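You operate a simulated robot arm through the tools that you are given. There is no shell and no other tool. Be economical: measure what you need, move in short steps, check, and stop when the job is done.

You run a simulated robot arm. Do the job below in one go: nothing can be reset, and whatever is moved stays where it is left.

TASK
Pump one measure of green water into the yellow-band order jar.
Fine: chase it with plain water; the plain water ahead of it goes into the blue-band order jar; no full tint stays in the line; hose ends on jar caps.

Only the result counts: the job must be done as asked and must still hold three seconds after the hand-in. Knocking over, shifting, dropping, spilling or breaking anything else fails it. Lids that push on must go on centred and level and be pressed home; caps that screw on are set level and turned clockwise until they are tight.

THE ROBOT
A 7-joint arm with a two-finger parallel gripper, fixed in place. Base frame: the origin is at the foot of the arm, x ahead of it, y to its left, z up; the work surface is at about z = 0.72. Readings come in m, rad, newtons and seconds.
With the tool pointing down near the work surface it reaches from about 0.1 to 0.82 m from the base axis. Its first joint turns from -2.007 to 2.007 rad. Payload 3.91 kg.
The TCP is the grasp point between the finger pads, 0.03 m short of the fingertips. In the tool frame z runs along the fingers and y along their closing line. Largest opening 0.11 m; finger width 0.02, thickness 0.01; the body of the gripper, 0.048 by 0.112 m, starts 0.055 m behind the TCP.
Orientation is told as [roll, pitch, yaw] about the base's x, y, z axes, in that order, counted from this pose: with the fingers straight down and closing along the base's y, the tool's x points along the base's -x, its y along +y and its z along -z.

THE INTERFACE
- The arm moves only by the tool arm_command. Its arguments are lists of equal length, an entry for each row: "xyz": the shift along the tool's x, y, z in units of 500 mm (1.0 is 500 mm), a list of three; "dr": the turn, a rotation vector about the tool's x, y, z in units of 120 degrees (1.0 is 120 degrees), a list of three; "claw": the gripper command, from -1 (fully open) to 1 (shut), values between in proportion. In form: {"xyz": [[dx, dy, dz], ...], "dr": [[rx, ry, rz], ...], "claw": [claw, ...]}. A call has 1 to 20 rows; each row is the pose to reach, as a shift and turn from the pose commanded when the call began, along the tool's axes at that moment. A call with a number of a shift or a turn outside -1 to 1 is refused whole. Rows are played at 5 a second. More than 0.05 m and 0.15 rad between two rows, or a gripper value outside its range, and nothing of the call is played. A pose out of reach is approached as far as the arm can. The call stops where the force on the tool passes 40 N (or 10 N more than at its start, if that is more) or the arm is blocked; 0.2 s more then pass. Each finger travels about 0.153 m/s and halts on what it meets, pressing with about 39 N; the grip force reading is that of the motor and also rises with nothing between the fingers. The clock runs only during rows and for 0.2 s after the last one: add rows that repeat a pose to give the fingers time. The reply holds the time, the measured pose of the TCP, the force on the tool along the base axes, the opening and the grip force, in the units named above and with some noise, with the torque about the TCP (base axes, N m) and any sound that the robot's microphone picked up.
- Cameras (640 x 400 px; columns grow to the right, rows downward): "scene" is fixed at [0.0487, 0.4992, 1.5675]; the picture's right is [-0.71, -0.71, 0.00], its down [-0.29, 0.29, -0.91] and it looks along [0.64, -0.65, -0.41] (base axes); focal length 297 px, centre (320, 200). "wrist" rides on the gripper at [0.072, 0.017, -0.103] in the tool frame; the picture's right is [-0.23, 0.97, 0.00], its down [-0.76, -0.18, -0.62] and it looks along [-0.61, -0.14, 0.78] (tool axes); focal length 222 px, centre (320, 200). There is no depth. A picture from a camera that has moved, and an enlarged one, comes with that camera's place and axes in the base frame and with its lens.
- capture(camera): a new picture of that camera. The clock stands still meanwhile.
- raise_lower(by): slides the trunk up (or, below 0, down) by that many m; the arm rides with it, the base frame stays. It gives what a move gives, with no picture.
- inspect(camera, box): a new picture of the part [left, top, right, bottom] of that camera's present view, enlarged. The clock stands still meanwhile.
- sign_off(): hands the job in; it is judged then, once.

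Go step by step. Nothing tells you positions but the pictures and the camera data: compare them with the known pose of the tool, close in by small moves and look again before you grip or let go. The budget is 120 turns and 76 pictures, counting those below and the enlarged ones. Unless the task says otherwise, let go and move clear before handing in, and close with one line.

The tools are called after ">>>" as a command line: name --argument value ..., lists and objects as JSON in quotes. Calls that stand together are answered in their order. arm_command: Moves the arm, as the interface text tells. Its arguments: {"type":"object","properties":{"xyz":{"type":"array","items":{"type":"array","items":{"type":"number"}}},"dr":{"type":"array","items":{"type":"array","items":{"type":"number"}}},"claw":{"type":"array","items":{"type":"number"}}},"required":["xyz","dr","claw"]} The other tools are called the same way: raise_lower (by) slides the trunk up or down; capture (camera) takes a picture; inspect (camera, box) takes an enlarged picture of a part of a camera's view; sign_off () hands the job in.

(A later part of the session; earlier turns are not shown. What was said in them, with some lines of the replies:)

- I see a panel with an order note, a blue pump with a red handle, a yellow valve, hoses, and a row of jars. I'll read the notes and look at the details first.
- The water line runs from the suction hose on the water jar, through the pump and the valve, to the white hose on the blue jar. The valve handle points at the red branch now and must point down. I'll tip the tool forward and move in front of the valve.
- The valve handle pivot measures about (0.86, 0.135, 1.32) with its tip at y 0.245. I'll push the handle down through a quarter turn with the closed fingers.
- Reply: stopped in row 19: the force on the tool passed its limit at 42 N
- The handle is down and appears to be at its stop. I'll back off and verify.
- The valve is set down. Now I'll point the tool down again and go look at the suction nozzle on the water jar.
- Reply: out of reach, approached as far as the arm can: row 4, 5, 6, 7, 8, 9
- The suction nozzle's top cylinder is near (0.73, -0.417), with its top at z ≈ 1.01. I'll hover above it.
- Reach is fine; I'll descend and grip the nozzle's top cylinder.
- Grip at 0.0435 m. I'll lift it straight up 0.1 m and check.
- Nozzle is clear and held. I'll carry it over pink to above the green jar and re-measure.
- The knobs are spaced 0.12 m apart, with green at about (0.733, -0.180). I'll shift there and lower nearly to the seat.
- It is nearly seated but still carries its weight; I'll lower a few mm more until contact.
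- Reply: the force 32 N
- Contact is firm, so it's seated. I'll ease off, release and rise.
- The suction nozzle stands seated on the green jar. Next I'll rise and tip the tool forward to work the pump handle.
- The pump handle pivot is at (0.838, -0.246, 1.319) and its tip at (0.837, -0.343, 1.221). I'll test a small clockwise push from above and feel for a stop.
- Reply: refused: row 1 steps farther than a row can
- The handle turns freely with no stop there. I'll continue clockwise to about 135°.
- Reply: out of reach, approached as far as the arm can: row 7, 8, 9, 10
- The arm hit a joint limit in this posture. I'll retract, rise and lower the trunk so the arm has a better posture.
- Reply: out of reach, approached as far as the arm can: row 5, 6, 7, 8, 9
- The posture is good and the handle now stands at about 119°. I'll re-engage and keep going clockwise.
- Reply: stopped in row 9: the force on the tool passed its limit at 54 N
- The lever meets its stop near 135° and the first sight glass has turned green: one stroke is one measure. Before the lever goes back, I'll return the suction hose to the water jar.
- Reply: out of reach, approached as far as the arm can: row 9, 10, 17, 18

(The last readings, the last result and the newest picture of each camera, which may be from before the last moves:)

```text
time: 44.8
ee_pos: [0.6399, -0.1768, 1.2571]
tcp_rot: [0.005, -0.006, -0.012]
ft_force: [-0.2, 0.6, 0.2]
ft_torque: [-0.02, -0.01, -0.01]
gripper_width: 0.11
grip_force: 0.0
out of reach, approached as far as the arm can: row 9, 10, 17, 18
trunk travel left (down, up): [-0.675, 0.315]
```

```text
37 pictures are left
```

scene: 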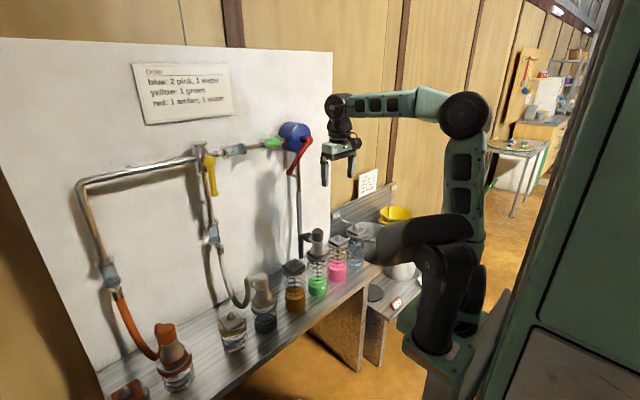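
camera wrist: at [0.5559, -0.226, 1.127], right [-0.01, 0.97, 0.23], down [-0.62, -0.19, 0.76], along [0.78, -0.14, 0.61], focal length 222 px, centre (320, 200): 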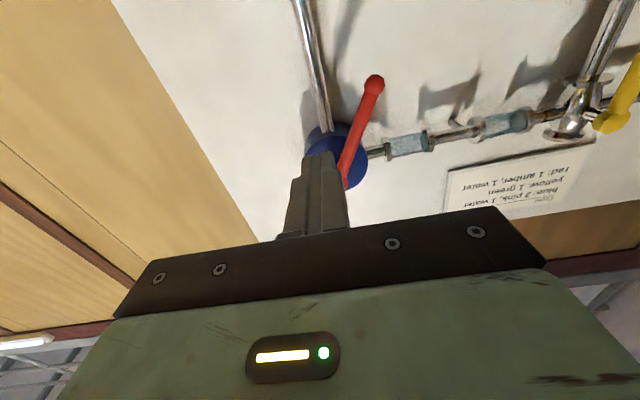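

>>> arm_command --xyz '[[-0.06, -0.005, 0.05], [-0.12, -0.005, 0.12], [-0.186, -0.005, 0.19], [-0.186, -0.005, 0.28], [-0.186, -0.005, 0.36], [-0.186, -0.005, 0.44], [-0.186, -0.005, 0.5], [-0.186, -0.005, 0.538], [-0.186, -0.005, 0.538], [-0.186, -0.005, 0.538]]' --dr '[[0, 0, 0], [0, 0, 0], [0, 0, 0], [0, 0, 0], [0, 0, 0], [0, 0, 0], [0, 0, 0], [0, 0, 0], [0, 0, 0], [0, 0, 0]]' --claw '[-1, -1, -1, -1, -1, -1, -1, -1, -1, -1]'

>>> inspect --camera "scene" --box '[270, 180, 370, 280]'

```text
time: 47.0
ee_pos: [0.599, -0.1892, 1.0855]
tcp_rot: [0.003, -0.004, -0.01]
ft_force: [0.5, 0.4, 0.7]
ft_torque: [0.01, 0.02, -0.01]
gripper_width: 0.11
grip_force: 0.0
out of reach, approached as far as the arm can: row 1, 2, 3, 4, 5, 6, 7, 8, 9, 10
trunk travel left (down, up): [-0.675, 0.315]
```

```text
4.00 times, centred on (320, 230) of scene
camera zoom: at [0.0487, 0.4992, 1.5675], right [-0.71, -0.71, 0.0], down [-0.29, 0.29, -0.91], along [0.64, -0.65, -0.41], focal length 1188 px, centre (320, 80)
```

zoom: 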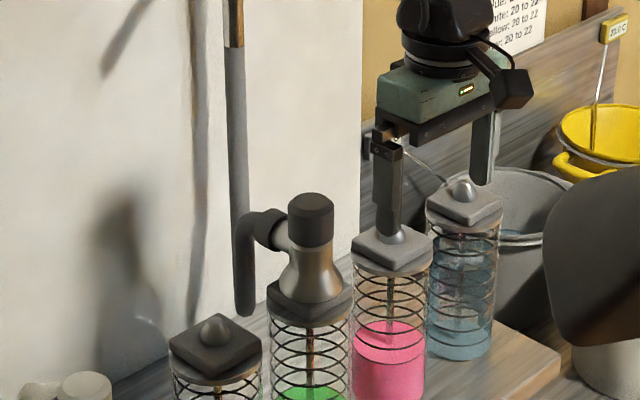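

The tool-down reach needs a higher trunk; I'll raise it partway and approach the nozzle again.

>>> raise_lower --by 0.15

>>> arm_command --xyz '[[-0.06, 0.006, 0], [-0.12, 0.012, 0], [-0.18, 0.018, 0], [-0.24, 0.019, 0], [-0.268, 0.02, 0], [-0.268, 0.02, 0.08], [-0.268, 0.02, 0.16], [-0.268, 0.02, 0.24], [-0.268, 0.02, 0.28], [-0.268, 0.02, 0.28]]' --dr '[[0, 0, 0], [0, 0, 0], [0, 0, 0], [0, 0, 0], [0, 0, 0], [0, 0, 0], [0, 0, 0], [0, 0, 0], [0, 0, 0], [0, 0, 0]]' --claw '[-1, -1, -1, -1, -1, -1, -1, -1, -1, -1]'

```text
time: 48.7
ee_pos: [0.5978, -0.1904, 1.2342]
tcp_rot: [0.004, -0.006, -0.01]
ft_force: [-0.1, 0.1, -0.2]
ft_torque: [0.01, 0.0, 0.01]
gripper_width: 0.11
grip_force: 0.0
trunk travel left (down, up): [-0.825, 0.165]
```

```text
time: 50.9
ee_pos: [0.583, -0.1962, 1.214]
tcp_rot: [0.005, -0.008, -0.011]
ft_force: [-0.4, 0.1, 0.4]
ft_torque: [0.01, -0.01, 0.03]
gripper_width: 0.1102
grip_force: 0.0
out of reach, approached as far as the arm can: row 1, 2, 3, 4, 5, 6, 7, 8, 9, 10
trunk travel left (down, up): [-0.825, 0.165]
```

>>> capture --camera "scene"

```text
35 pictures are left
```

scene: 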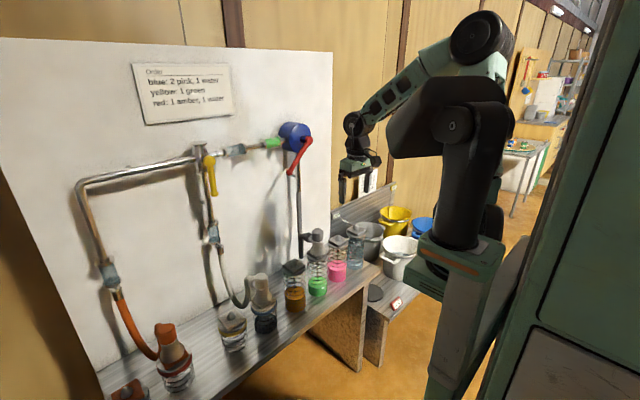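

The arm seems wedged in an awkward elbow posture. I'll restore the trunk height and go through the home-like pose to unwind it.

>>> raise_lower --by 0.1

>>> arm_command --xyz '[[-0.02, 0.02, -0.08], [-0.05, 0.05, -0.16], [-0.08, 0.08, -0.22], [-0.11, 0.1, -0.28], [-0.137, 0.112, -0.29], [-0.137, 0.112, -0.29]]' --dr '[[0, 0, 0], [0, 0, 0], [0, 0, 0], [0, 0, 0], [0, 0, 0], [0, 0, 0]]' --claw '[-1, -1, -1, -1, -1, -1]'

```text
time: 52.3
ee_pos: [0.5848, -0.1969, 1.3132]
tcp_rot: [0.003, -0.007, -0.009]
ft_force: [-0.1, 0.2, -0.1]
ft_torque: [-0.02, 0.0, 0.0]
gripper_width: 0.1101
grip_force: 0.0
trunk travel left (down, up): [-0.925, 0.065]
```

```text
time: 53.7
ee_pos: [0.6328, -0.1483, 1.4592]
tcp_rot: [0.005, -0.008, -0.011]
ft_force: [0.8, 0.1, -0.8]
ft_torque: [0.02, 0.02, 0.01]
gripper_width: 0.1097
grip_force: 0.0
out of reach, approached as far as the arm can: row 4, 5, 6
trunk travel left (down, up): [-0.925, 0.065]
```

>>> arm_command --xyz '[[0.02, 0.08, 0.03], [0.02, 0.16, 0.06], [0.02, 0.24, 0.09], [0.02, 0.32, 0.12], [0.02, 0.4, 0.12], [-0.04, 0.46, 0.12], [-0.11, 0.5, 0.12], [-0.18, 0.5, 0.12], [-0.2, 0.5, 0.12]]' --dr '[[0, 0, 0], [0, 0, 0], [0, 0, 0], [0, 0, 0], [0, 0, 0], [0, 0, 0], [0, 0, 0], [0, 0, 0], [0, 0, 0]]' --claw '[-1, -1, -1, -1, -1, -1, -1, -1, -1]'

>>> capture --camera "scene"

```text
time: 55.7
ee_pos: [0.5616, -0.0023, 1.4362]
tcp_rot: [0.005, -0.008, -0.01]
ft_force: [-0.6, -0.5, 0.2]
ft_torque: [-0.02, 0.01, 0.02]
gripper_width: 0.11
grip_force: 0.1
out of reach, approached as far as the arm can: row 1, 2, 3, 4, 5, 6, 7, 8, 9
trunk travel left (down, up): [-0.925, 0.065]
```

```text
34 pictures are left
```

scene: 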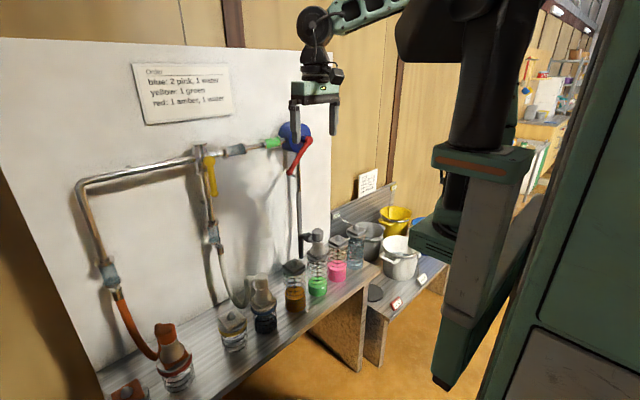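

>>> arm_command --xyz '[[0, 0, 0], [0, 0, 0], [0, 0, 0], [0, 0, 0], [0, 0, 0]]' --dr '[[0, 0, 0.06], [0, 0, 0.12], [0, 0, 0.18], [0, 0, 0.24], [0, 0, 0.24]]' --claw '[-1, -1, -1, -1, -1]'

```text
time: 56.9
ee_pos: [0.5641, -0.0049, 1.441]
tcp_rot: [0.005, -0.003, -0.512]
ft_force: [0.4, 0.9, -1.0]
ft_torque: [-0.02, -0.02, -0.01]
gripper_width: 0.1101
grip_force: 0.0
trunk travel left (down, up): [-0.925, 0.065]
```

>>> arm_command --xyz '[[-0.07, 0, 0], [-0.14, 0, 0], [-0.21, 0, 0], [-0.21, 0, 0]]' --dr '[[0, 0, 0], [0, 0, 0], [0, 0, 0], [0, 0, 0]]' --claw '[-1, -1, -1, -1]'

```text
time: 57.9
ee_pos: [0.6086, -0.0781, 1.4528]
tcp_rot: [0.009, -0.005, -0.511]
ft_force: [0.3, 0.2, -0.3]
ft_torque: [-0.01, -0.03, -0.03]
gripper_width: 0.11
grip_force: 0.2
out of reach, approached as far as the arm can: row 1, 2, 3, 4
trunk travel left (down, up): [-0.925, 0.065]
```

>>> arm_command --xyz '[[0, 0, 0], [0, 0, 0], [0, 0, 0], [0, 0, 0], [-0.04, 0, 0], [-0.1, 0, 0], [-0.16, 0, 0], [-0.16, 0, 0]]' --dr '[[0, -0.06, 0], [0, -0.12, 0], [0, -0.18, 0], [0, -0.24, 0], [0, -0.24, 0], [0, -0.24, 0], [0, -0.24, 0], [0, -0.24, 0]]' --claw '[-1, -1, -1, -1, -1, -1, -1, -1]'

>>> capture --camera "scene"

```text
time: 59.7
ee_pos: [0.6789, -0.1147, 1.4531]
tcp_rot: [0.009, -0.509, -0.514]
ft_force: [0.1, 0.9, -0.2]
ft_torque: [-0.04, -0.01, -0.05]
gripper_width: 0.1098
grip_force: 0.0
trunk travel left (down, up): [-0.925, 0.065]
```

```text
33 pictures are left
```

scene: 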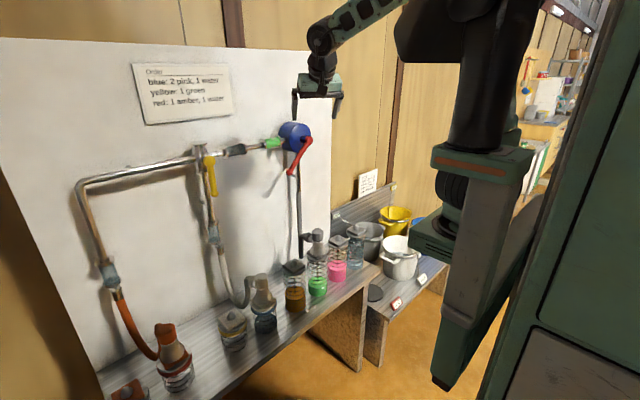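

The wrist joint was the limit; tilting the tool outward frees it. I'll go lower with the tilt kept, then straighten up.

>>> arm_command --xyz '[[0.026, -0.016, 0.08], [0.052, -0.031, 0.16], [0.078, -0.047, 0.24], [0.105, -0.063, 0.32], [0.131, -0.078, 0.4], [0.157, -0.094, 0.484], [0.157, -0.094, 0.484]]' --dr '[[0, 0, 0], [0, 0, 0], [0, 0, 0], [0, 0, 0], [0, 0, 0], [0, 0, 0], [0, 0, 0]]' --claw '[-1, -1, -1, -1, -1, -1, -1]'

>>> arm_command --xyz '[[0, 0, 0], [0, 0, 0], [0, 0, 0], [0, 0, 0], [0, 0, 0]]' --dr '[[0, 0.06, 0], [0, 0.12, 0], [0, 0.18, 0], [0, 0.243, 0], [0, 0.243, 0]]' --claw '[-1, -1, -1, -1, -1]'

```text
time: 61.3
ee_pos: [0.7009, -0.1808, 1.2035]
tcp_rot: [0.007, -0.504, -0.517]
ft_force: [0.1, 0.6, -0.3]
ft_torque: [-0.03, 0.0, -0.02]
gripper_width: 0.1101
grip_force: 0.0
trunk travel left (down, up): [-0.925, 0.065]
```

```text
time: 62.5
ee_pos: [0.699, -0.1816, 1.2023]
tcp_rot: [0.005, 0.004, -0.513]
ft_force: [-0.3, 0.6, 0.0]
ft_torque: [0.0, -0.01, 0.02]
gripper_width: 0.1099
grip_force: 0.1
out of reach, approached as far as the arm can: row 1
trunk travel left (down, up): [-0.925, 0.065]
```

Freed. Now I'll undo the yaw and hover over the suction nozzle.

>>> arm_command --xyz '[[-0.01, 0.007, 0], [-0.02, 0.014, 0], [-0.04, 0.021, 0.05], [-0.05, 0.03, 0.1], [-0.058, 0.035, 0.16], [-0.058, 0.035, 0.205], [-0.058, 0.035, 0.205]]' --dr '[[0, 0, -0.06], [0, 0, -0.12], [0, 0, -0.18], [0, 0, -0.24], [0, 0, -0.245], [0, 0, -0.245], [0, 0, -0.245]]' --claw '[-1, -1, -1, -1, -1, -1, -1]'

>>> capture --camera "wrist"

```text
time: 64.1
ee_pos: [0.7325, -0.1791, 1.0997]
tcp_rot: [0.006, -0.002, 0.002]
ft_force: [0.1, -0.5, -1.0]
ft_torque: [-0.02, -0.04, 0.02]
gripper_width: 0.1097
grip_force: 0.1
trunk travel left (down, up): [-0.925, 0.065]
```

```text
32 pictures are left
camera wrist: at [0.6605, -0.164, 1.2037], right [0.23, 0.97, 0.01], down [0.76, -0.18, 0.62], along [0.61, -0.14, -0.78], focal length 222 px, centre (320, 200)
```

wrist: 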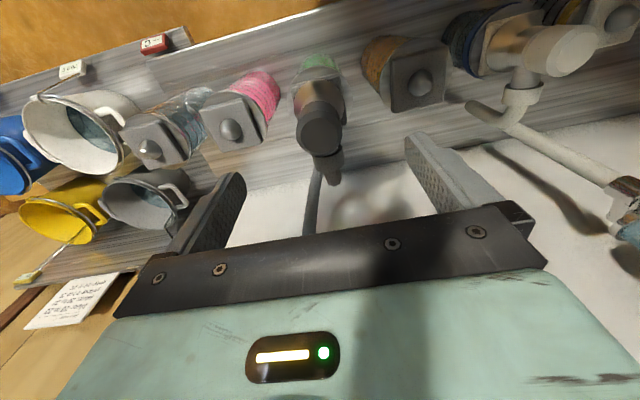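

>>> arm_command --xyz '[[0, -0.002, 0.06], [0, -0.002, 0.12], [0, -0.002, 0.18], [0, -0.002, 0.2234], [0, -0.002, 0.2234], [0, -0.002, 0.2234], [0, -0.002, 0.2234], [0, -0.002, 0.2], [0, -0.002, 0.14], [0, -0.002, 0.08], [0, -0.002, 0.02], [0, -0.07, 0.02], [0, -0.14, 0.02], [0, -0.21, 0.02], [0, -0.28, 0.02], [0, -0.35, 0.02], [0, -0.42, 0.02], [0, -0.48, 0.02], [0, -0.48, 0.02]]' --dr '[[0, 0, 0], [0, 0, 0], [0, 0, 0], [0, 0, 0], [0, 0, 0], [0, 0, 0], [0, 0, 0], [0, 0, 0], [0, 0, 0], [0, 0, 0], [0, 0, 0], [0, 0, 0], [0, 0, 0], [0, 0, 0], [0, 0, 0], [0, 0, 0], [0, 0, 0], [0, 0, 0], [0, 0, 0]]' --claw '[-1, -1, -1, -1, 0.3, 1, 1, 1, 1, 1, 1, 1, 1, 1, 1, 1, 1, 1, 1]'

>>> inspect --camera "scene" --box '[270, 180, 370, 280]'

>>> inspect --camera "wrist" --box '[180, 40, 460, 215]'

```text
time: 68.1
ee_pos: [0.733, -0.4179, 1.0865]
tcp_rot: [0.008, 0.0, 0.001]
ft_force: [-0.1, -1.0, -3.5]
ft_torque: [-0.01, 0.07, 0.0]
gripper_width: 0.0434
grip_force: 39.6
trunk travel left (down, up): [-0.925, 0.065]
```

```text
4.00 times, centred on (320, 230) of scene
camera zoom: at [0.0487, 0.4992, 1.5675], right [-0.71, -0.71, 0.0], down [-0.29, 0.29, -0.91], along [0.64, -0.65, -0.41], focal length 1188 px, centre (320, 80)
```

zoom: 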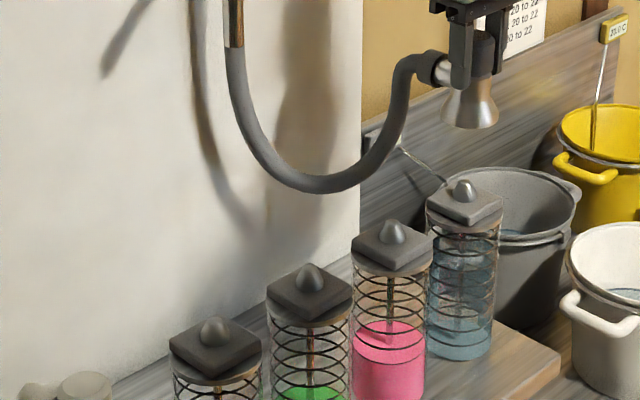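

```text
2.29 times, centred on (320, 128) of wrist
camera zoom: at [0.6614, -0.4038, 1.191], right [0.23, 0.97, 0.01], down [0.76, -0.18, 0.62], along [0.61, -0.14, -0.78], focal length 508 px, centre (320, 366)
```

zoom: 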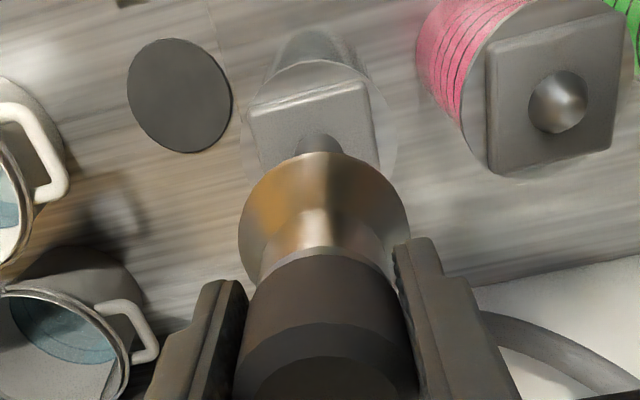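

Aligned over the water knob. I'll lower, press lightly, release and rise.

>>> arm_command --xyz '[[0, -0.002, 0.06], [0, -0.002, 0.12], [0, -0.002, 0.17], [0, -0.002, 0.192], [0, -0.002, 0.197], [0, -0.002, 0.201], [0, -0.002, 0.204], [0, -0.002, 0.2], [0, -0.002, 0.198], [0, -0.002, 0.198], [0, -0.002, 0.198], [0, -0.002, 0.198], [0, -0.002, 0.14], [0, -0.002, 0.06], [0, -0.002, -0.02]]' --dr '[[0, 0, 0], [0, 0, 0], [0, 0, 0], [0, 0, 0], [0, 0, 0], [0, 0, 0], [0, 0, 0], [0, 0, 0], [0, 0, 0], [0, 0, 0], [0, 0, 0], [0, 0, 0], [0, 0, 0], [0, 0, 0], [0, 0, 0]]' --claw '[1, 1, 1, 1, 1, 1, 1, 1, 1, -0.3, -1, -1, -1, -1, -1]'

>>> capture --camera "scene"

```text
time: 71.3
ee_pos: [0.7344, -0.4187, 1.0988]
tcp_rot: [0.007, -0.002, 0.0]
ft_force: [0.5, -0.1, 0.4]
ft_torque: [0.02, 0.0, 0.0]
gripper_width: 0.1098
grip_force: 0.0
trunk travel left (down, up): [-0.925, 0.065]
```

```text
29 pictures are left
```

scene: 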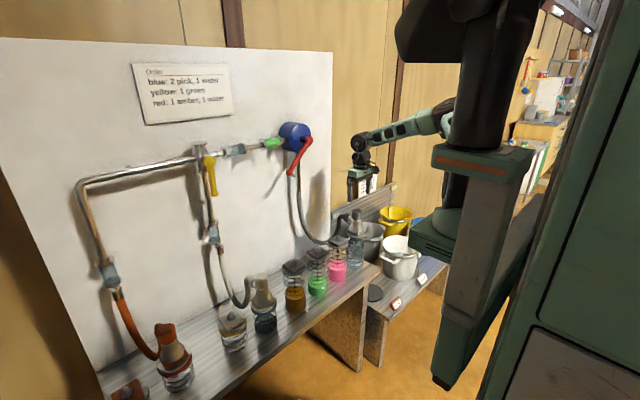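

Suction is back on the water jar. Now I'll tilt the tool 60° forward and straddle the lever with part-open fingers to return it.

>>> arm_command --xyz '[[0.01, 0, -0.08], [0.03, 0.05, -0.15], [0.05, 0.11, -0.21], [0.07, 0.17, -0.27], [0.09, 0.23, -0.33], [0.11, 0.29, -0.39], [0.13, 0.35, -0.43], [0.148, 0.42, -0.46], [0.148, 0.48, -0.46], [0.148, 0.496, -0.46], [0.148, 0.496, -0.46]]' --dr '[[0, 0, 0], [0, -0.05, 0], [0, -0.11, 0], [0, -0.17, 0], [0, -0.23, 0], [0, -0.29, 0], [0, -0.35, 0], [0, -0.41, 0], [0, -0.47, 0], [0, -0.501, 0], [0, -0.501, 0]]' --claw '[-0.18, -0.18, -0.18, -0.18, -0.18, -0.18, -0.18, -0.18, -0.18, -0.18, -0.18]'

>>> capture --camera "wrist"

```text
time: 73.7
ee_pos: [0.6621, -0.1727, 1.33]
tcp_rot: [0.016, -1.052, -0.013]
ft_force: [-0.3, 0.0, 0.1]
ft_torque: [0.0, 0.01, -0.03]
gripper_width: 0.0647
grip_force: 0.1
out of reach, approached as far as the arm can: row 10, 11
trunk travel left (down, up): [-0.925, 0.065]
```

```text
28 pictures are left
camera wrist: at [0.537, -0.1577, 1.32], right [0.11, 0.97, 0.2], down [-0.16, -0.19, 0.97], along [0.98, -0.14, 0.14], focal length 222 px, centre (320, 200)
```

wrist: 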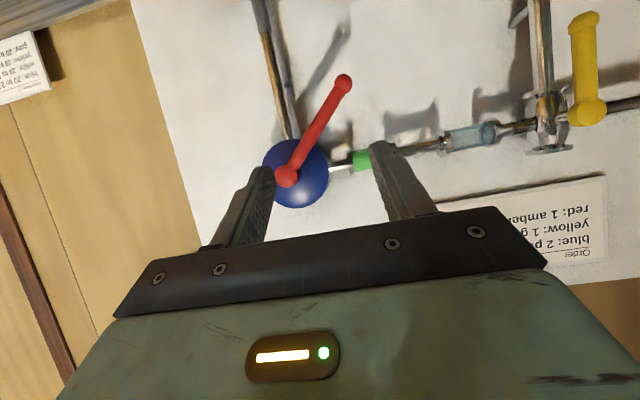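

>>> arm_command --xyz '[[-0.005, 0.003, 0.08], [-0.012, 0.006, 0.16], [-0.018, 0.008, 0.24], [-0.024, 0.008, 0.32], [-0.028, 0.008, 0.383], [-0.028, 0.008, 0.383]]' --dr '[[0, 0, 0], [0, 0, 0], [0, 0, 0], [0, 0, 0], [0, 0, 0], [0, 0, 0]]' --claw '[-0.18, -0.18, -0.18, -0.18, -0.18, -0.18]'

>>> capture --camera "wrist"

```text
time: 75.1
ee_pos: [0.8357, -0.1692, 1.2473]
tcp_rot: [0.014, -1.052, -0.011]
ft_force: [-0.4, -0.8, 0.2]
ft_torque: [0.02, -0.07, 0.0]
gripper_width: 0.0651
grip_force: 0.2
trunk travel left (down, up): [-0.925, 0.065]
```

```text
27 pictures are left
camera wrist: at [0.7104, -0.1529, 1.237], right [0.11, 0.97, 0.2], down [-0.16, -0.18, 0.97], along [0.98, -0.14, 0.14], focal length 222 px, centre (320, 200)
```

wrist: 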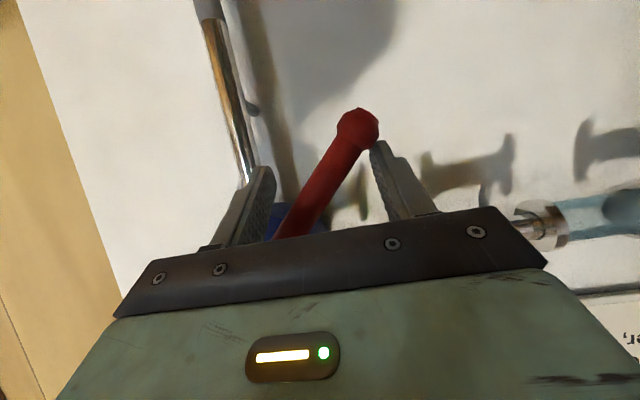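

The lever is between the fingers. I'll swing it back to its rest end.

>>> arm_command --xyz '[[0.017, -0.044, 0.009], [0.033, -0.088, 0.0188], [0.051, -0.142, 0.0292], [0.0573, -0.199, 0.0327], [0.051, -0.2514, 0.0292], [0.033, -0.294, 0.0188], [0.018, -0.312, 0.01], [0.0038, -0.326, 0.0022], [-0.005, -0.342, -0.003], [-0.012, -0.356, -0.007]]' --dr '[[0, 0, 0], [0, 0, 0], [0, 0, 0], [0, 0, 0], [0, 0, 0], [0, 0, 0], [0, 0, 0], [0, 0, 0], [0, 0, 0], [0, 0, 0]]' --claw '[-0.18, -0.18, -0.18, -0.18, -0.18, -0.18, -0.18, -0.18, -0.18, -0.18]'

>>> capture --camera "scene"

```text
time: 77.1
ee_pos: [0.8323, -0.3302, 1.2412]
tcp_rot: [0.023, -1.028, -0.004]
ft_force: [-4.3, 7.3, -7.9]
ft_torque: [-0.29, -0.03, 0.23]
gripper_width: 0.0684
grip_force: 3.9
trunk travel left (down, up): [-0.925, 0.065]
stopped in row 9: the force on the tool passed its limit at 46 N (the readings are from after the stop); the commanded pose is now the measured one
```

```text
26 pictures are left
```

scene: 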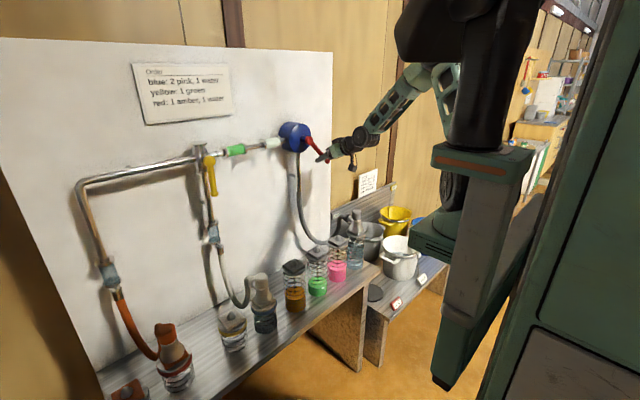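

The return swing also pumps: green moved to the second glass with water behind it. One more swing should bring it to the glass under the valve; doing that now and watching.

>>> arm_command --xyz '[[-0.008, 0.044, 0.003], [0.008, 0.072, 0.012], [0.0186, 0.1004, 0.0206], [0.0365, 0.159, 0.0314], [0.0426, 0.2154, 0.0351], [0.0365, 0.2678, 0.0314], [0.0186, 0.3144, 0.0206], [0.005, 0.329, 0.012], [-0.01, 0.3424, 0.0033], [-0.016, 0.356, 0], [-0.0225, 0.3704, -0.004]]' --dr '[[0, -0.005, 0], [0, -0.0115, 0], [0, -0.0115, 0], [0, -0.0115, 0], [0, -0.0115, 0], [0, -0.0115, 0], [0, -0.0115, 0], [0, -0.0115, 0], [0, -0.0115, 0], [0, -0.0115, 0], [0, -0.0115, 0]]' --claw '[-0.18, -0.18, -0.18, -0.18, -0.18, -0.18, -0.18, -0.18, -0.18, -0.18, -0.18]'

>>> inspect --camera "scene" --box '[180, 110, 380, 350]'

```text
time: 79.6
ee_pos: [0.8307, -0.1541, 1.2499]
tcp_rot: [0.028, -1.042, -0.03]
ft_force: [-1.9, -10.1, -10.0]
ft_torque: [0.37, -0.11, -0.25]
gripper_width: 0.0699
grip_force: 4.8
trunk travel left (down, up): [-0.925, 0.065]
stopped in row 11: the force on the tool passed its limit at 41 N (the readings are from after the stop); the commanded pose is now the measured one
```

```text
1.67 times, centred on (280, 230) of scene
camera zoom: at [0.0487, 0.4992, 1.5675], right [-0.71, -0.71, 0.0], down [-0.29, 0.29, -0.91], along [0.64, -0.65, -0.41], focal length 495 px, centre (387, 150)
```

zoom: 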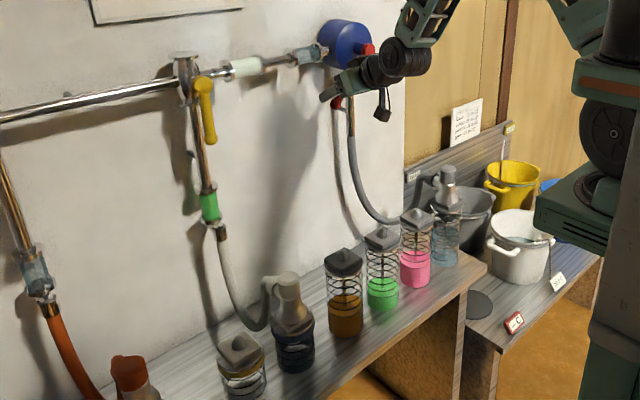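

Green is now in the glass below the valve. I'll check the blue jar's level before moving the outlet hose.

>>> inspect --camera "scene" --box '[200, 205, 330, 360]'

```text
2.58 times, centred on (265, 282) of scene
camera zoom: at [0.0487, 0.4992, 1.5675], right [-0.71, -0.71, 0.0], down [-0.29, 0.29, -0.91], along [0.64, -0.65, -0.41], focal length 767 px, centre (462, -13)
```

zoom: 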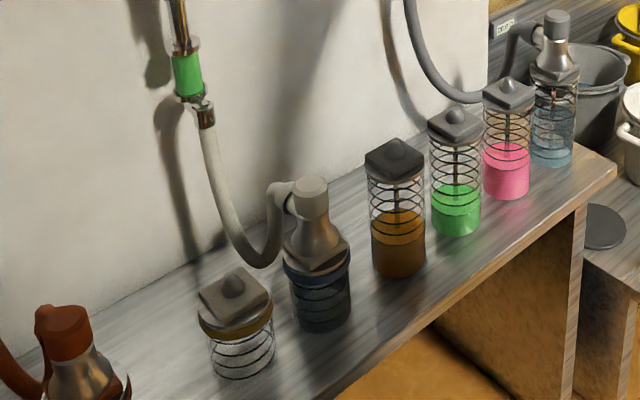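

The blue jar has taken the three measures of clear water, and the green sits in the last glass. Now I'll leave the lever and go fetch the outlet hose from the blue jar.

>>> arm_command --xyz '[[0, 0, -0.08], [0, 0, -0.16], [0, 0, -0.24], [0, 0, -0.32], [0.037, 0.05, -0.295], [0.074, 0.1, -0.27], [0.111, 0.15, -0.245], [0.148, 0.2, -0.22], [0.186, 0.26, -0.196], [0.223, 0.31, -0.17], [0.26, 0.36, -0.145], [0.297, 0.41, -0.12], [0.334, 0.46, -0.096], [0.334, 0.46, -0.096]]' --dr '[[0, 0, 0], [0, 0, 0], [0, 0, 0], [0, 0, 0], [0, 0.055, 0], [0, 0.11, 0], [0, 0.165, 0], [0, 0.22, 0], [0, 0.275, 0], [0, 0.33, 0], [0, 0.385, 0], [0, 0.44, 0], [0, 0.4975, 0], [0, 0.4975, 0]]' --claw '[-0.18, -0.18, -0.18, -0.18, -0.18, -0.18, -0.18, -1, -1, -1, -1, -1, -1, -1]'

>>> capture --camera "wrist"

```text
time: 82.6
ee_pos: [0.7085, 0.0818, 1.134]
tcp_rot: [0.012, -0.004, 0.0]
ft_force: [0.0, 0.5, -0.5]
ft_torque: [0.0, -0.01, 0.0]
gripper_width: 0.11
grip_force: 0.1
trunk travel left (down, up): [-0.925, 0.065]
```

```text
23 pictures are left
camera wrist: at [0.6359, 0.0954, 1.2362], right [0.23, 0.97, 0.01], down [0.76, -0.18, 0.63], along [0.61, -0.13, -0.78], focal length 222 px, centre (320, 200)
```

wrist: 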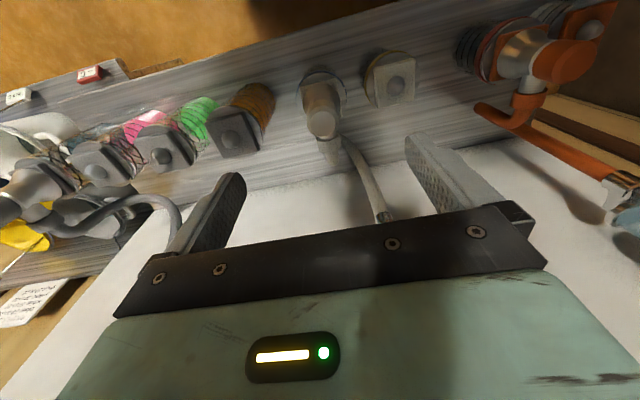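

>>> arm_command --xyz '[[-0.051, -0.0066, 0.06], [-0.051, -0.0066, 0.14], [-0.051, -0.0066, 0.22], [-0.051, -0.0066, 0.3], [-0.051, -0.0066, 0.37], [-0.051, -0.0066, 0.43], [-0.051, -0.0066, 0.43], [-0.051, -0.0066, 0.43], [-0.051, -0.0066, 0.43], [-0.051, -0.0066, 0.43]]' --dr '[[0, 0, 0], [0, 0, 0], [0, 0, 0], [0, 0, 0], [0, 0, 0], [0, 0, 0], [0, 0, 0], [0, 0, 0], [0, 0, 0], [0, 0, 0]]' --claw '[-1, -1, -1, -1, -1, -1, -1, 0.3, 1, 1]'

>>> inspect --camera "scene" --box '[200, 225, 330, 360]'

```text
time: 84.8
ee_pos: [0.7334, 0.0776, 0.9211]
tcp_rot: [0.013, -0.006, 0.003]
ft_force: [-0.5, 0.6, 0.9]
ft_torque: [-0.1, 0.0, 0.03]
gripper_width: 0.0434
grip_force: 38.6
trunk travel left (down, up): [-0.925, 0.065]
```

```text
2.96 times, centred on (265, 292) of scene
camera zoom: at [0.0487, 0.4992, 1.5675], right [-0.71, -0.71, 0.0], down [-0.29, 0.29, -0.91], along [0.64, -0.65, -0.41], focal length 880 px, centre (483, -74)
```

zoom: 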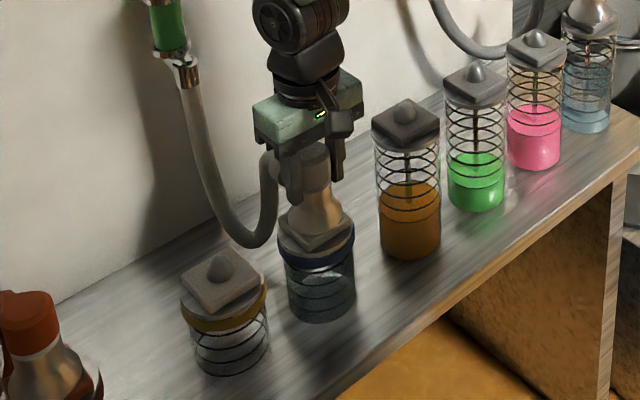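

Gripped. Lift, move over to the yellow jar and check.

>>> arm_command --xyz '[[0, 0, -0.02], [0, 0, -0.06], [0, 0, -0.12], [0, 0, -0.18], [0, 0.05, -0.18], [0, 0.11, -0.18], [0, 0.17, -0.18], [0, 0.22, -0.18], [0, 0.237, -0.18], [0, 0.237, -0.18], [0, 0.237, -0.12], [0, 0.237, -0.1], [0, 0.237, -0.1]]' --dr '[[0, 0, 0], [0, 0, 0], [0, 0, 0], [0, 0, 0], [0, 0, 0], [0, 0, 0], [0, 0, 0], [0, 0, 0], [0, 0, 0], [0, 0, 0], [0, 0, 0], [0, 0, 0], [0, 0, 0]]' --claw '[1, 1, 1, 1, 1, 1, 1, 1, 1, 1, 1, 1, 1]'

>>> inspect --camera "scene" --box '[180, 225, 310, 360]'

>>> inspect --camera "wrist" --box '[180, 40, 460, 215]'

```text
time: 87.6
ee_pos: [0.735, 0.1975, 0.9702]
tcp_rot: [0.012, -0.006, 0.003]
ft_force: [0.2, -0.5, -3.9]
ft_torque: [-0.03, 0.09, -0.01]
gripper_width: 0.0435
grip_force: 39.0
trunk travel left (down, up): [-0.925, 0.065]
```

```text
2.96 times, centred on (245, 292) of scene
camera zoom: at [0.0487, 0.4992, 1.5675], right [-0.71, -0.71, 0.0], down [-0.29, 0.29, -0.91], along [0.64, -0.65, -0.41], focal length 880 px, centre (542, -74)
```

zoom: 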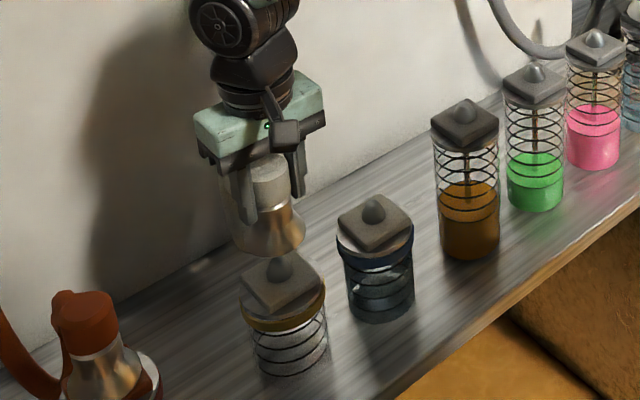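

```text
2.29 times, centred on (320, 128) of wrist
camera zoom: at [0.6621, 0.2115, 1.0735], right [0.22, 0.97, 0.01], down [0.76, -0.18, 0.63], along [0.61, -0.13, -0.78], focal length 508 px, centre (320, 366)
```

zoom: 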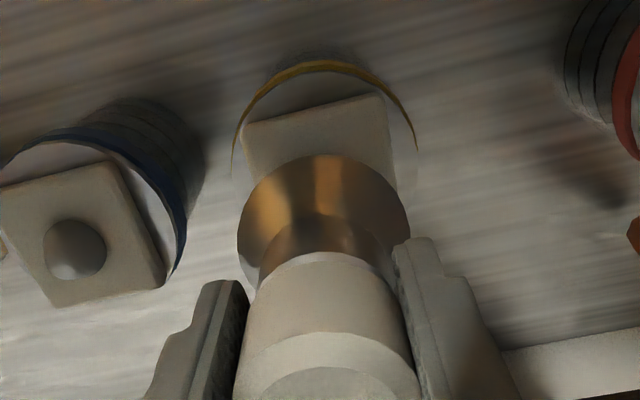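

Aligned over the yellow knob. Lowering to seat, then release and rise.

>>> arm_command --xyz '[[0, -0.001, 0.04], [0, -0.001, 0.075], [0, -0.001, 0.092], [0, -0.001, 0.097], [0, -0.001, 0.101], [0, -0.001, 0.104], [0, -0.001, 0.104]]' --dr '[[0, 0, 0], [0, 0, 0], [0, 0, 0], [0, 0, 0], [0, 0, 0], [0, 0, 0], [0, 0, 0]]' --claw '[1, 1, 1, 1, 1, 1, 1]'

```text
time: 89.2
ee_pos: [0.734, 0.1972, 0.92]
tcp_rot: [0.013, -0.01, 0.001]
ft_force: [-10.3, -1.2, 26.3]
ft_torque: [-0.91, 0.45, -0.21]
gripper_width: 0.0438
grip_force: 38.8
trunk travel left (down, up): [-0.925, 0.065]
```

>>> arm_command --xyz '[[0, 0, -0.003], [0, 0, -0.005], [0, 0, -0.005], [0, 0, -0.005], [0, 0, -0.005], [0, 0, -0.06], [0, 0, -0.14], [0, 0, -0.22], [0, 0, -0.3]]' --dr '[[0, 0, 0], [0, 0, 0], [0, 0, 0], [0, 0, 0], [0, 0, 0], [0, 0, 0], [0, 0, 0], [0, 0, 0], [0, 0, 0]]' --claw '[1, 1, -0.3, -1, -1, -1, -1, -1, -1]'

>>> inspect --camera "scene" --box '[180, 205, 310, 360]'

```text
time: 91.2
ee_pos: [0.7333, 0.197, 1.0691]
tcp_rot: [0.012, -0.005, 0.003]
ft_force: [-0.1, 1.1, -0.3]
ft_torque: [-0.06, 0.0, 0.01]
gripper_width: 0.11
grip_force: 0.1
trunk travel left (down, up): [-0.925, 0.065]
```

```text
2.58 times, centred on (245, 282) of scene
camera zoom: at [0.0487, 0.4992, 1.5675], right [-0.71, -0.71, 0.0], down [-0.29, 0.29, -0.91], along [0.64, -0.65, -0.41], focal length 767 px, centre (514, -13)
```

zoom: 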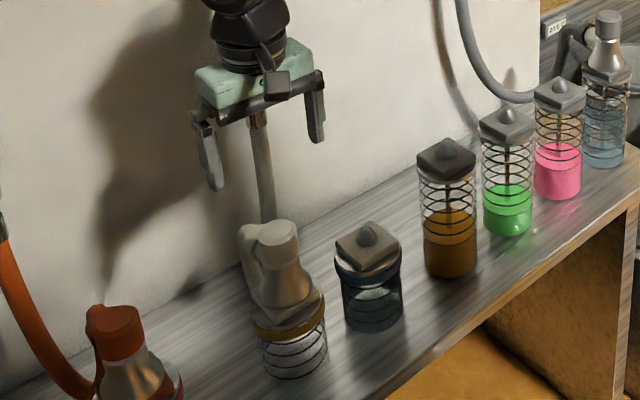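

The outlet hose is seated on the yellow jar. Back to the lever for the swing that delivers the green.

>>> arm_command --xyz '[[0.005, 0, -0.08], [0.015, -0.04, -0.15], [0.03, -0.1, -0.2], [0.045, -0.16, -0.25], [0.06, -0.22, -0.3], [0.075, -0.28, -0.35], [0.09, -0.34, -0.4], [0.105, -0.4, -0.44], [0.12, -0.46, -0.48], [0.135, -0.52, -0.52], [0.146, -0.58, -0.52], [0.146, -0.64, -0.52], [0.146, -0.7, -0.52], [0.146, -0.74, -0.52], [0.146, -0.74, -0.52]]' --dr '[[0, 0, 0], [0, 0, 0], [0, -0.05, 0], [0, -0.1, 0], [0, -0.15, 0], [0, -0.2, 0], [0, -0.25, 0], [0, -0.3, 0], [0, -0.35, 0], [0, -0.4, 0], [0, -0.45, 0], [0, -0.5, 0], [0, -0.501, 0], [0, -0.501, 0], [0, -0.501, 0]]' --claw '[-1, -1, -1, -1, -0.18, -0.18, -0.18, -0.18, -0.18, -0.18, -0.18, -0.18, -0.18, -0.18, -0.18]'

>>> capture --camera "wrist"

```text
time: 94.4
ee_pos: [0.6618, -0.1811, 1.3252]
tcp_rot: [0.026, -1.056, -0.022]
ft_force: [0.5, 0.5, -0.1]
ft_torque: [-0.03, -0.02, -0.01]
gripper_width: 0.0649
grip_force: 0.1
out of reach, approached as far as the arm can: row 12, 13, 14, 15
trunk travel left (down, up): [-0.925, 0.065]
```

```text
18 pictures are left
camera wrist: at [0.538, -0.1651, 1.3137], right [0.11, 0.97, 0.21], down [-0.17, -0.19, 0.97], along [0.98, -0.14, 0.14], focal length 222 px, centre (320, 200)
```

wrist: 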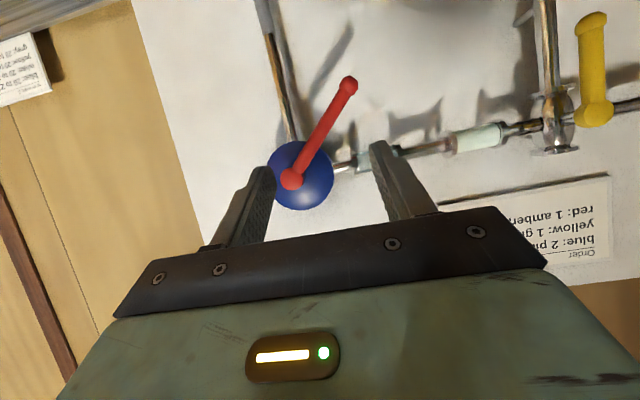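

>>> arm_command --xyz '[[-0.007, 0.008, 0.08], [-0.015, 0.016, 0.16], [-0.022, 0.024, 0.24], [-0.03, 0.024, 0.32], [-0.035, 0.024, 0.38], [-0.035, 0.024, 0.38], [-0.018, -0.02, 0.389], [-0.002, -0.064, 0.399], [0.016, -0.118, 0.409], [0.022, -0.175, 0.4127], [0.016, -0.227, 0.409], [-0.002, -0.27, 0.399], [-0.017, -0.288, 0.39], [-0.031, -0.302, 0.382], [-0.04, -0.318, 0.377], [-0.047, -0.332, 0.373]]' --dr '[[0, 0, 0], [0, 0, 0], [0, 0, 0], [0, 0, 0], [0, 0, 0], [0, 0, 0], [0, 0, 0], [0, 0, 0], [0, 0, 0], [0, 0, 0], [0, 0, 0], [0, 0, 0], [0, 0, 0], [0, 0, 0], [0, 0, 0], [0, 0, 0]]' --claw '[-0.18, -0.18, -0.18, -0.18, -0.18, -0.18, -0.18, -0.18, -0.18, -0.18, -0.18, -0.18, -0.18, -0.18, -0.18, -0.18]'

>>> inspect --camera "scene" --box '[180, 110, 380, 350]'

```text
time: 97.7
ee_pos: [0.8355, -0.3317, 1.2394]
tcp_rot: [0.032, -1.039, -0.014]
ft_force: [0.5, 8.1, -8.4]
ft_torque: [-0.33, -0.01, 0.06]
gripper_width: 0.0687
grip_force: 3.9
trunk travel left (down, up): [-0.925, 0.065]
stopped in row 16: the force on the tool passed its limit at 44 N (the readings are from after the stop); the commanded pose is now the measured one
```

```text
1.67 times, centred on (280, 230) of scene
camera zoom: at [0.0487, 0.4992, 1.5675], right [-0.71, -0.71, 0.0], down [-0.29, 0.29, -0.91], along [0.64, -0.65, -0.41], focal length 495 px, centre (387, 150)
```

zoom: 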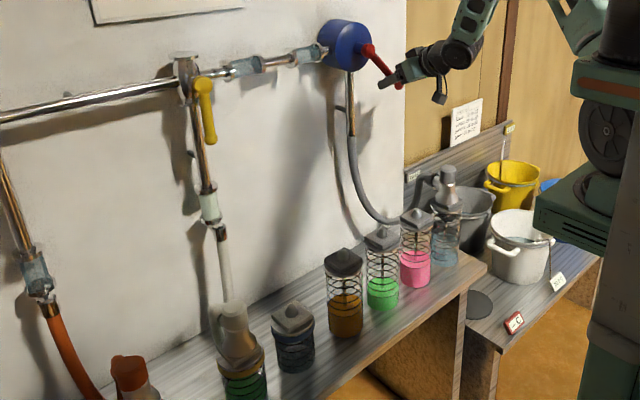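

The yellow jar now shows green and the glasses are nearly clear. I'll retract from the lever and look closely.

>>> arm_command --xyz '[[0, 0.02, -0.06], [0, 0.02, -0.14], [0, 0.02, -0.22], [0, 0.02, -0.3], [0, 0.02, -0.34], [0, 0.02, -0.34]]' --dr '[[0, 0, 0], [0, 0, 0], [0, 0, 0], [0, 0, 0], [0, 0, 0], [0, 0, 0]]' --claw '[-0.18, -0.18, -0.18, -0.18, -0.18, -0.18]'

>>> inspect --camera "scene" --box '[190, 200, 310, 360]'

>>> inspect --camera "scene" --box '[180, 110, 340, 270]'

```text
time: 99.1
ee_pos: [0.6879, -0.3255, 1.3264]
tcp_rot: [0.031, -1.04, -0.015]
ft_force: [-0.4, 0.2, 0.5]
ft_torque: [0.0, -0.02, 0.03]
gripper_width: 0.0648
grip_force: 0.0
trunk travel left (down, up): [-0.925, 0.065]
```

```text
2.50 times, centred on (250, 280) of scene
camera zoom: at [0.0487, 0.4992, 1.5675], right [-0.71, -0.71, 0.0], down [-0.29, 0.29, -0.91], along [0.64, -0.65, -0.41], focal length 743 px, centre (495, 0)
```

zoom: 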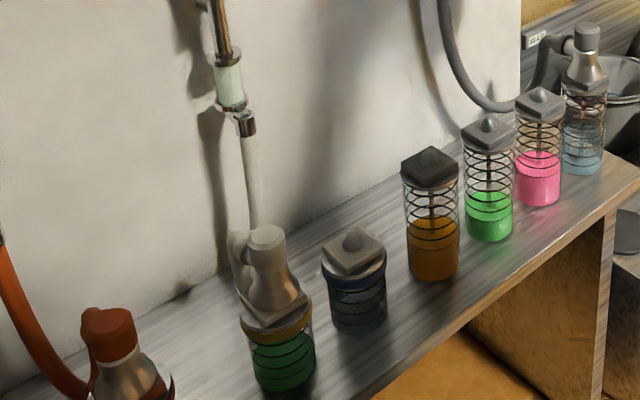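

```text
2.50 times, centred on (260, 190) of scene
camera zoom: at [0.0487, 0.4992, 1.5675], right [-0.71, -0.71, 0.0], down [-0.29, 0.29, -0.91], along [0.64, -0.65, -0.41], focal length 743 px, centre (470, 225)
```

zoom: 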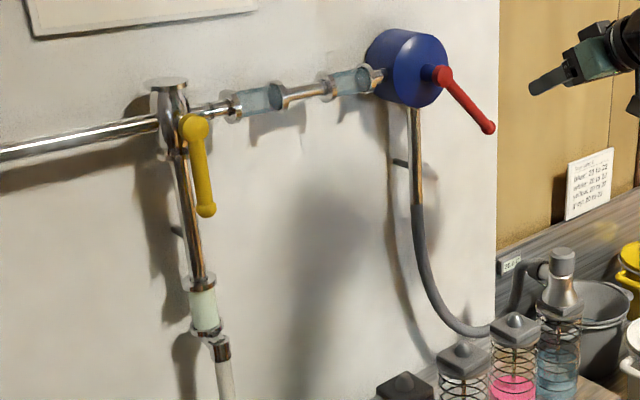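

>>> inspect --camera "scene" --box '[215, 285, 285, 365]'

```text
5.00 times, centred on (250, 325) of scene
camera zoom: at [0.0487, 0.4992, 1.5675], right [-0.71, -0.71, 0.0], down [-0.29, 0.29, -0.91], along [0.64, -0.65, -0.41], focal length 1485 px, centre (670, -425)
```

zoom: 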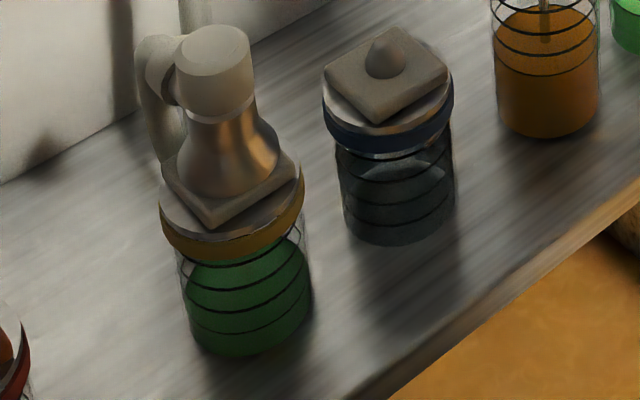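

Yellow holds the green, blue the clear water, the glasses show only a faint tint, and the suction and outlet ends are seated on caps. The arm is already clear, so I'm handing in.

>>> sign_off

```text
The job is handed in.
```

I pumped one measure of green into the yellow-band jar and chased it with plain water. The clear water ahead of it went into the blue-band jar, only a faint tint stays in the last glass, and the hose ends I moved are back on caps. I never confirmed the fill amounts: the blue and yellow levels looked similar, although blue took three lever swings and yellow took one.
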